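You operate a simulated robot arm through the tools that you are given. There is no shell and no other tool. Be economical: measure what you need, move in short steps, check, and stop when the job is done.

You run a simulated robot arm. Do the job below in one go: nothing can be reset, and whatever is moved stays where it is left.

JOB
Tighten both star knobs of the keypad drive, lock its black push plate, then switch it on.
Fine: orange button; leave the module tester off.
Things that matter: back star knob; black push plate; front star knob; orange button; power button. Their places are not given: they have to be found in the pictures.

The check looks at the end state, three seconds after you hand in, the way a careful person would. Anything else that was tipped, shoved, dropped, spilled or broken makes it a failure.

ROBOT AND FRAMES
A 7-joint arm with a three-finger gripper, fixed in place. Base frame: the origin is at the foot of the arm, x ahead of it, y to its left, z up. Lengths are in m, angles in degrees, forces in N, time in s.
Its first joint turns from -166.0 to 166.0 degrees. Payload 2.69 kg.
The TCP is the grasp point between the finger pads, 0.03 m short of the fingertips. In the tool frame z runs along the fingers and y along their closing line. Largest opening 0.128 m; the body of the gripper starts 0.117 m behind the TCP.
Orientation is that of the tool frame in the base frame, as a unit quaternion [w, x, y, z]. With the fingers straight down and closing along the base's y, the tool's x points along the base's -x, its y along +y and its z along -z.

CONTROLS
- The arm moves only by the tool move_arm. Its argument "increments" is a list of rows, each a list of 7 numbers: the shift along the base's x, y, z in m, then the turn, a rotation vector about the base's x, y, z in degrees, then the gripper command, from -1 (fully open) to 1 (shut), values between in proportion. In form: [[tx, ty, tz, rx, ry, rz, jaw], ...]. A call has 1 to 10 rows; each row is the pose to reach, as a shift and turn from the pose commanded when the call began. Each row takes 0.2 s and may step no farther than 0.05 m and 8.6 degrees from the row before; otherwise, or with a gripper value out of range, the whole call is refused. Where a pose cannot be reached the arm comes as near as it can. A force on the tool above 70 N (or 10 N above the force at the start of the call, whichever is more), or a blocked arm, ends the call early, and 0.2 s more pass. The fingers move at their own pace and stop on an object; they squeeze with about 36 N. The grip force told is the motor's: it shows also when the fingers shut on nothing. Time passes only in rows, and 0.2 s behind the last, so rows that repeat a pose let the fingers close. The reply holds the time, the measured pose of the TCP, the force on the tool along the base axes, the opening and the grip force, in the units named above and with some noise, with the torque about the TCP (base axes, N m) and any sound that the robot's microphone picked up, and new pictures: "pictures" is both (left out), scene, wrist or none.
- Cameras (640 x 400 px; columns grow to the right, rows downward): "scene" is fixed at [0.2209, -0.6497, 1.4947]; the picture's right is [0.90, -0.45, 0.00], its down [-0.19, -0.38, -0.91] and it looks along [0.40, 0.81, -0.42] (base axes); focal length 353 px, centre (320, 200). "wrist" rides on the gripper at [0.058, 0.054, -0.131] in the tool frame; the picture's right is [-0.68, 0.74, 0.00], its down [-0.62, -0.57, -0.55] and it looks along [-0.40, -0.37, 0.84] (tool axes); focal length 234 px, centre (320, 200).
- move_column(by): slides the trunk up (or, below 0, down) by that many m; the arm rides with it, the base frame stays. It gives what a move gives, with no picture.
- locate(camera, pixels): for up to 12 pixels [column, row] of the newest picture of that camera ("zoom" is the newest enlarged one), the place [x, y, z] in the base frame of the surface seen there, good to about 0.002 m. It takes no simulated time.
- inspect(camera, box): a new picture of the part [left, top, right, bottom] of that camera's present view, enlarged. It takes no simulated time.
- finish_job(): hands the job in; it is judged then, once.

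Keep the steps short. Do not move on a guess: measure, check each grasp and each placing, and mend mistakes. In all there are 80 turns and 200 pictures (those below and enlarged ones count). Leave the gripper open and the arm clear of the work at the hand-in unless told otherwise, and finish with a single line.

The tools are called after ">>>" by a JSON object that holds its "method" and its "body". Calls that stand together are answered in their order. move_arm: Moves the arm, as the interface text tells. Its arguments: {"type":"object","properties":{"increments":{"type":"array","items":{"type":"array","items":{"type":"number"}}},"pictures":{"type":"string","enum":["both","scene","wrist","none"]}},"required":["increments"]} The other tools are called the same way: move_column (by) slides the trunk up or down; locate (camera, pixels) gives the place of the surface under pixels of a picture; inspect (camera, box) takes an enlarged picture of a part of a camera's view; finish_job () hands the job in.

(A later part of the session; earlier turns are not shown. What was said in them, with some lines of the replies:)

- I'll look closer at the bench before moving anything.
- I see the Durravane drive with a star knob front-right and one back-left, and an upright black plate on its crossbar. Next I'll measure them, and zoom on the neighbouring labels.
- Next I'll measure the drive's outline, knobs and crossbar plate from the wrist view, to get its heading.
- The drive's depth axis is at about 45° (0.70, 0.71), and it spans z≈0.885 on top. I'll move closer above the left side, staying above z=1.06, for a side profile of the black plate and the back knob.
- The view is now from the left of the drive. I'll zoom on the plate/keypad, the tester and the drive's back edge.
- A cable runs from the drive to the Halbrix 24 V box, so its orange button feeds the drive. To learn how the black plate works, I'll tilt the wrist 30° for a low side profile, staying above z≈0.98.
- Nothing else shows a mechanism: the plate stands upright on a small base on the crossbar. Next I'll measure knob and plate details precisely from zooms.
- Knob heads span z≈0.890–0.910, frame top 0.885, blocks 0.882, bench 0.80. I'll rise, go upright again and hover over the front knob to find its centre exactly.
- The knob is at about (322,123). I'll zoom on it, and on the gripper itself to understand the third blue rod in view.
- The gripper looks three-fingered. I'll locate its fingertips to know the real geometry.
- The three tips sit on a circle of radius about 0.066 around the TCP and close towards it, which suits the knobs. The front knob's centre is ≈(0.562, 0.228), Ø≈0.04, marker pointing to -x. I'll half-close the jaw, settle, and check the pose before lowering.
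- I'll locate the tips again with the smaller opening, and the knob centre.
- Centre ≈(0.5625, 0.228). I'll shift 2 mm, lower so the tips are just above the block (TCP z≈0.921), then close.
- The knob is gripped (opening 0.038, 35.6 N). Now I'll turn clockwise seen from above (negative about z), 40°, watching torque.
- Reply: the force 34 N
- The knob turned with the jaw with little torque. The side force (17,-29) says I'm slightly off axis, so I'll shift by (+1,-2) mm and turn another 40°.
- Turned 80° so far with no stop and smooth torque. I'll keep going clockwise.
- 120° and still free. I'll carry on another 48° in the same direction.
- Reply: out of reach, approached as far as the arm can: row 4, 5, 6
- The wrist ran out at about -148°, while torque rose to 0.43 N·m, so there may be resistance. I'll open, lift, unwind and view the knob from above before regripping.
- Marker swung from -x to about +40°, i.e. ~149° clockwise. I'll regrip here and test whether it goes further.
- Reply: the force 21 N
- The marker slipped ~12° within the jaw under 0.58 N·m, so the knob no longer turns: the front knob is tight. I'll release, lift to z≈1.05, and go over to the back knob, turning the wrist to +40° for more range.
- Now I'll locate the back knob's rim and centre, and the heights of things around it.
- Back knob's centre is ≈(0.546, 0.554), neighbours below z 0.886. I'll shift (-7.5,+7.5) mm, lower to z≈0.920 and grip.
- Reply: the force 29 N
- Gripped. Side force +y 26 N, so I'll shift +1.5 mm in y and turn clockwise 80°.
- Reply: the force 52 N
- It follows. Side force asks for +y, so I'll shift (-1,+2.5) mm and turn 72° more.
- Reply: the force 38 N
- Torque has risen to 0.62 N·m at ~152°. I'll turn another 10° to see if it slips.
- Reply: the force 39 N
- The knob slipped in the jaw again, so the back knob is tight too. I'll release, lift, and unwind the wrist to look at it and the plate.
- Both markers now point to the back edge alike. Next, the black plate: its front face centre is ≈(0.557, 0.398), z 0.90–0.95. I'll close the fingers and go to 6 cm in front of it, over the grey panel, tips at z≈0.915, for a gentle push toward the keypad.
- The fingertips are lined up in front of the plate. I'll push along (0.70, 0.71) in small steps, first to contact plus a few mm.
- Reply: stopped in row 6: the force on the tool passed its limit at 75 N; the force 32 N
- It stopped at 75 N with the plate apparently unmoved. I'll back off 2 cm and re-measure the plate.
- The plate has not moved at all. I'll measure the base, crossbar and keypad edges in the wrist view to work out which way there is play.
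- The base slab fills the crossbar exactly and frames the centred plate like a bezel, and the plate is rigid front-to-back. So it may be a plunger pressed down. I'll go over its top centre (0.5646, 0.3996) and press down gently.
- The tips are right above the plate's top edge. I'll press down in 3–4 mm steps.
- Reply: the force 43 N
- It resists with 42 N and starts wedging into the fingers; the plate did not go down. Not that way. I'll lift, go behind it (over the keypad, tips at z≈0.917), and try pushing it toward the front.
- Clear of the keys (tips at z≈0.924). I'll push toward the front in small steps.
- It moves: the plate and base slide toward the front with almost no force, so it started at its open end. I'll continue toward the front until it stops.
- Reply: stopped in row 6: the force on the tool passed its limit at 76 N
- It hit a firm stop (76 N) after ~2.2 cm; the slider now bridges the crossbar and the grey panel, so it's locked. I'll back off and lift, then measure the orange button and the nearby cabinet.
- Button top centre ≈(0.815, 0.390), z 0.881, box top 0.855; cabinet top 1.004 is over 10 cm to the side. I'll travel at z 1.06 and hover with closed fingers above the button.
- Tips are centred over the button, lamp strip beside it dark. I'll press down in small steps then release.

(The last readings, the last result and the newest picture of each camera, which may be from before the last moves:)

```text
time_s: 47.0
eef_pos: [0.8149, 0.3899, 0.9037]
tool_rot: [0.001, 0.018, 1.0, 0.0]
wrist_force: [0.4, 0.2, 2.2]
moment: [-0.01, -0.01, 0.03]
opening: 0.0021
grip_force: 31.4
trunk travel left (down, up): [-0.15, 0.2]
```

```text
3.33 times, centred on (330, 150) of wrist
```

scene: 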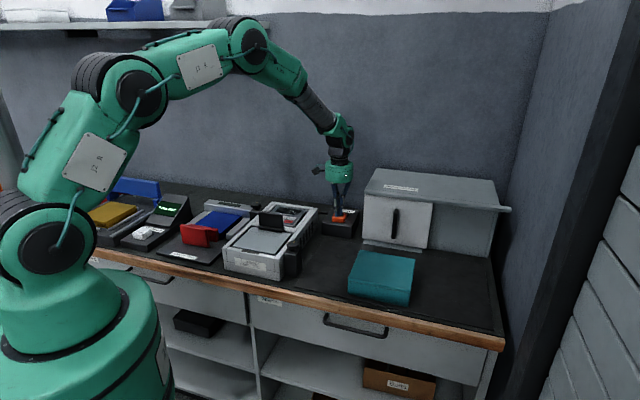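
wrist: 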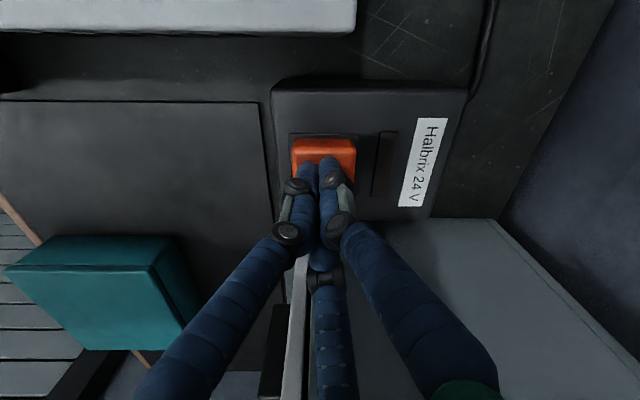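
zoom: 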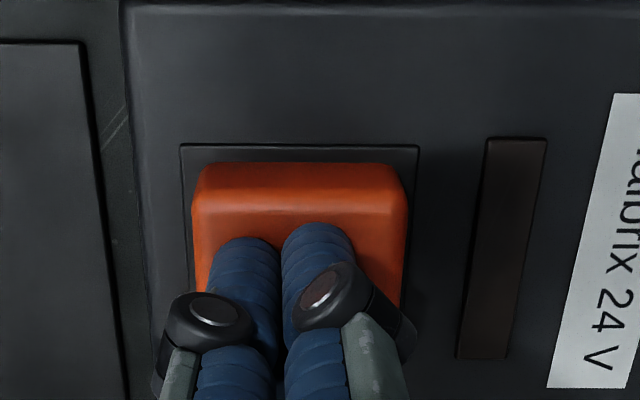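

It's yielding softly (2 N). I'll press further until it clicks or bottoms.

>>> {"method": "move_arm", "body": {"increments": [[0, 0.0, -0.002, 0, 0, 0, 1], [0, 0.0, -0.004, 0, 0, 0, 1], [0, 0.0, -0.006, 0, 0, 0, 1], [0, 0.0, -0.008, 0, 0, 0, 1]], "pictures": "wrist"}}

>>> {"method": "inspect", "body": {"camera": "wrist", "box": [240, 90, 420, 210]}}

```text
time_s: 48.0
eef_pos: [0.8145, 0.3908, 0.8949]
tool_rot: [0.0, 0.017, 1.0, 0.001]
wrist_force: [1.2, -1.3, 4.4]
moment: [-0.09, 0.02, 0.01]
opening: 0.002
grip_force: 31.1
trunk travel left (down, up): [-0.15, 0.2]
heard: click
```

wrist: 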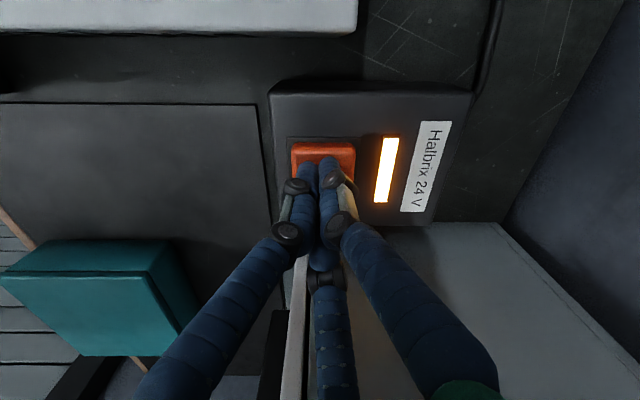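

```text
3.33 times, centred on (330, 150) of wrist
```

zoom: 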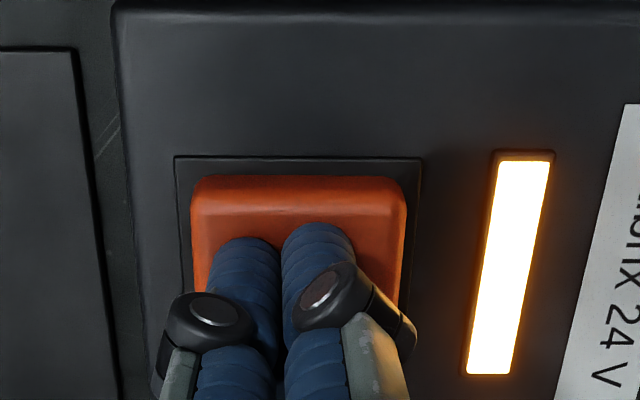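

A click, and the supply's lamp is lit. I'll lift off the button and see whether the lamp stays on and whether the drive shows it's on.

>>> {"method": "move_arm", "body": {"increments": [[0, 0, 0.03, 0, 0, 0, 1], [0, 0, 0.07, 0, 0, 0, 1], [0, 0, 0.11, 0, 0, 0, 1], [-0.03, 0.02, 0.15, 0, 0, 0, 1], [-0.07, 0.05, 0.17, 0, 0, 0, 1], [-0.11, 0.08, 0.18, 0, 0, 0, 1], [-0.15, 0.11, 0.18, 0, 0, 0, 1]]}}

>>> {"method": "inspect", "body": {"camera": "scene", "box": [210, 180, 370, 290]}}

>>> {"method": "inspect", "body": {"camera": "scene", "box": [60, 160, 260, 285]}}

```text
refused: row 4 steps farther than a row can; nothing moved
```

```text
3.64 times, centred on (290, 235) of scene
```

zoom: 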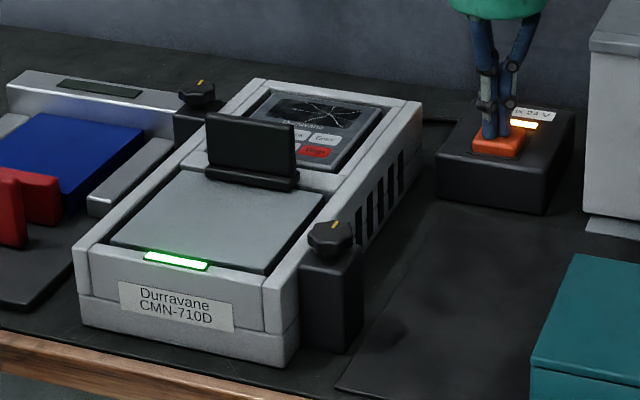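

```text
3.20 times, centred on (160, 222) of scene
```

zoom: 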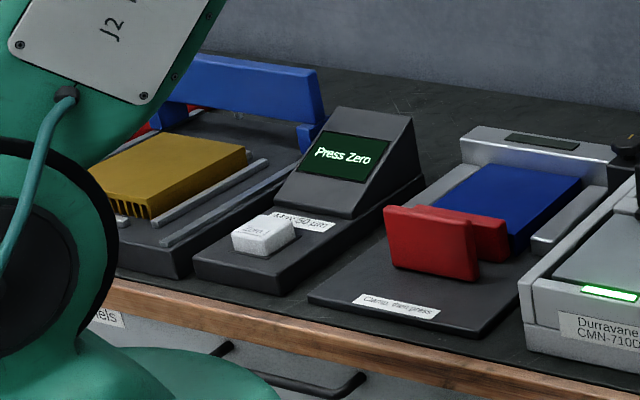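

The drive's front lamp is lit green, and the tester is still dark. I'll lift off in legal steps and check that it stays on.

>>> {"method": "move_arm", "body": {"increments": [[0, 0, 0.03, 0, 0, 0, 1], [0, 0, 0.07, 0, 0, 0, 1], [0, 0, 0.11, 0, 0, 0, 0], [-0.03, 0.02, 0.14, 0, 0, 0, -1], [-0.065, 0.04, 0.165, 0, 0, 0, -1], [-0.1, 0.06, 0.19, 0, 0, 0, -1], [-0.14, 0.08, 0.21, 0, 0, 0, -1], [-0.18, 0.1, 0.23, 0, 0, 0, -1]]}}

>>> {"method": "inspect", "body": {"camera": "scene", "box": [210, 180, 370, 290]}}

>>> {"method": "inspect", "body": {"camera": "wrist", "box": [200, 0, 440, 170]}}

```text
time_s: 49.8
eef_pos: [0.6361, 0.4922, 1.1239]
tool_rot: [0.001, 0.017, 1.0, 0.001]
wrist_force: [0.3, -0.3, 0.0]
moment: [0.03, 0.04, 0.02]
opening: 0.1277
grip_force: 0.1
trunk travel left (down, up): [-0.15, 0.2]
```

scene: 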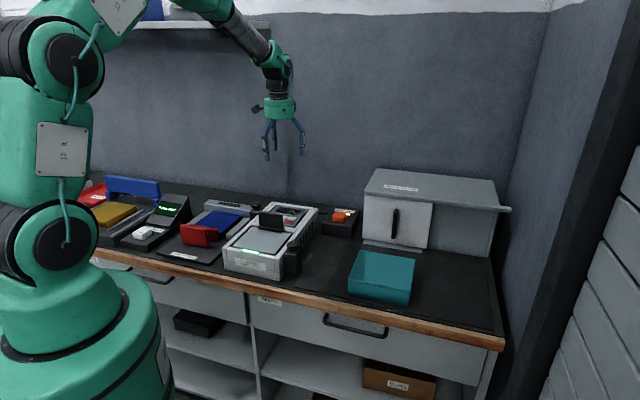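
wrist: 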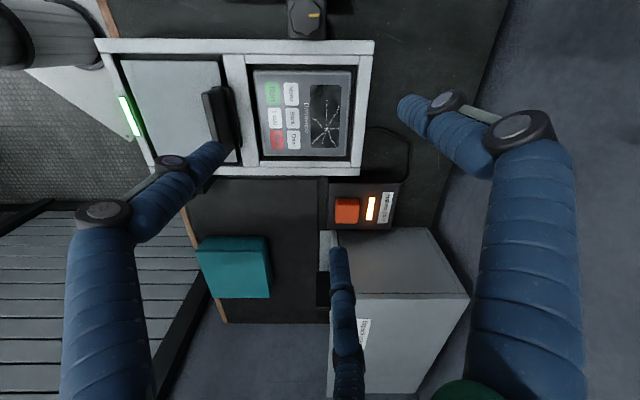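

```text
3.64 times, centred on (290, 235) of scene
```

zoom: 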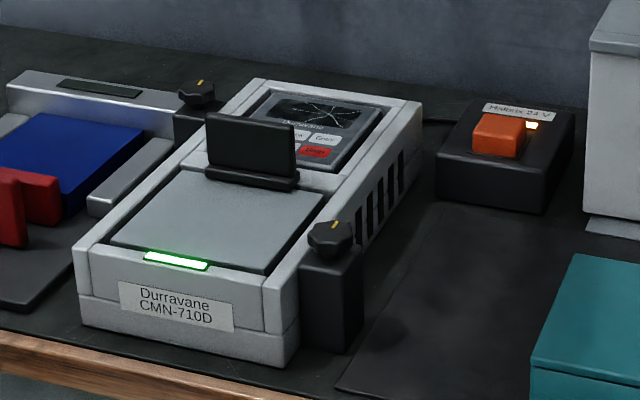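

```text
2.35 times, centred on (320, 85) of wrist
```

zoom: 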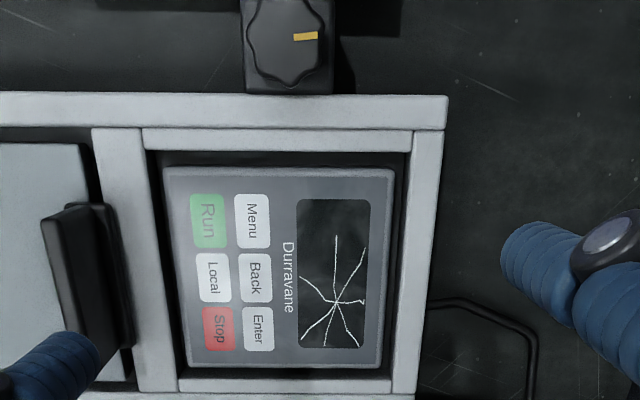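

Supply and drive stay lit, tester dark. To be sure I'm not missing a separate power button on the drive, I'll take a look at its back side and at the tester, turning the camera from above.

>>> {"method": "inspect", "body": {"camera": "scene", "box": [370, 170, 450, 220]}}

>>> {"method": "move_arm", "body": {"increments": [[0.01, 0.01, 0.01, 0, 0, -8.5, -1], [0.02, 0.02, 0.02, 0, 0, -17, -1], [0.03, 0.03, 0.03, 0, 0, -25.5, -1], [0.04, 0.04, 0.03, 0, 0, -34, -1], [0.05, 0.05, 0.03, 0, 0, -42.5, -1], [0.06, 0.06, 0.03, 0, 0, -51, -1], [0.07, 0.065, 0.03, 0, 0, -59.5, -1], [0.08, 0.07, 0.03, 0, 0, -68, -1], [0.09, 0.075, 0.03, 0, 0, -76.5, -1], [0.095, 0.08, 0.03, 0, 0, -85, -1]], "pictures": "wrist"}}

>>> {"method": "inspect", "body": {"camera": "wrist", "box": [200, 80, 440, 230]}}

```text
8.00 times, centred on (410, 195) of scene
```

zoom: 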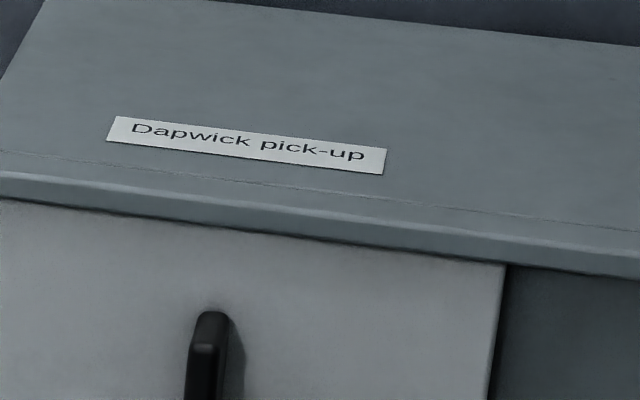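

```text
time_s: 52.0
eef_pos: [0.7298, 0.5716, 1.1559]
tool_rot: [0.001, 0.689, 0.725, 0.0]
wrist_force: [-0.8, 0.4, 0.3]
moment: [0.06, 0.01, 0.02]
opening: 0.1279
grip_force: 0.0
trunk travel left (down, up): [-0.15, 0.2]
```

wrist: 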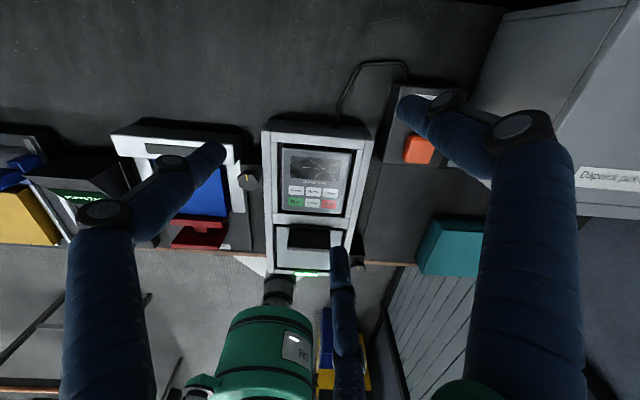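

```text
2.67 times, centred on (320, 155) of wrist
```

zoom: 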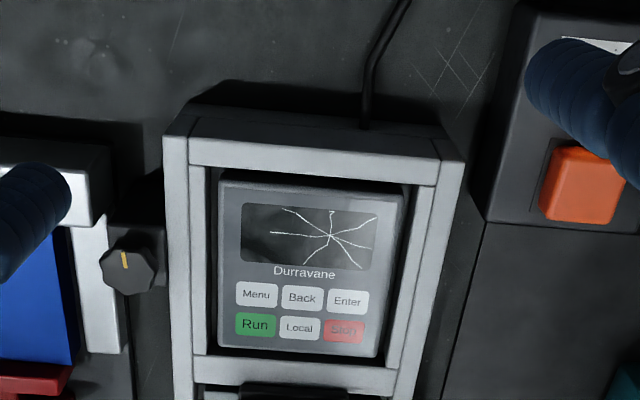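

Drive back shows only the cable to the supply and no other button. Its lamp is green, both knobs and the plate are at their stops, and the tester is untouched and dark. The gripper is open and clear at z≈1.16, so I'm handing in.

>>> {"method": "finish_job", "body": {}}

```text
The job is handed in.
```

I tightened both star knobs and slid the black push plate to its locked stop. The drive is on from the orange button with its green lamp lit; I found no separate power button on it, and the module tester was left untouched and off.
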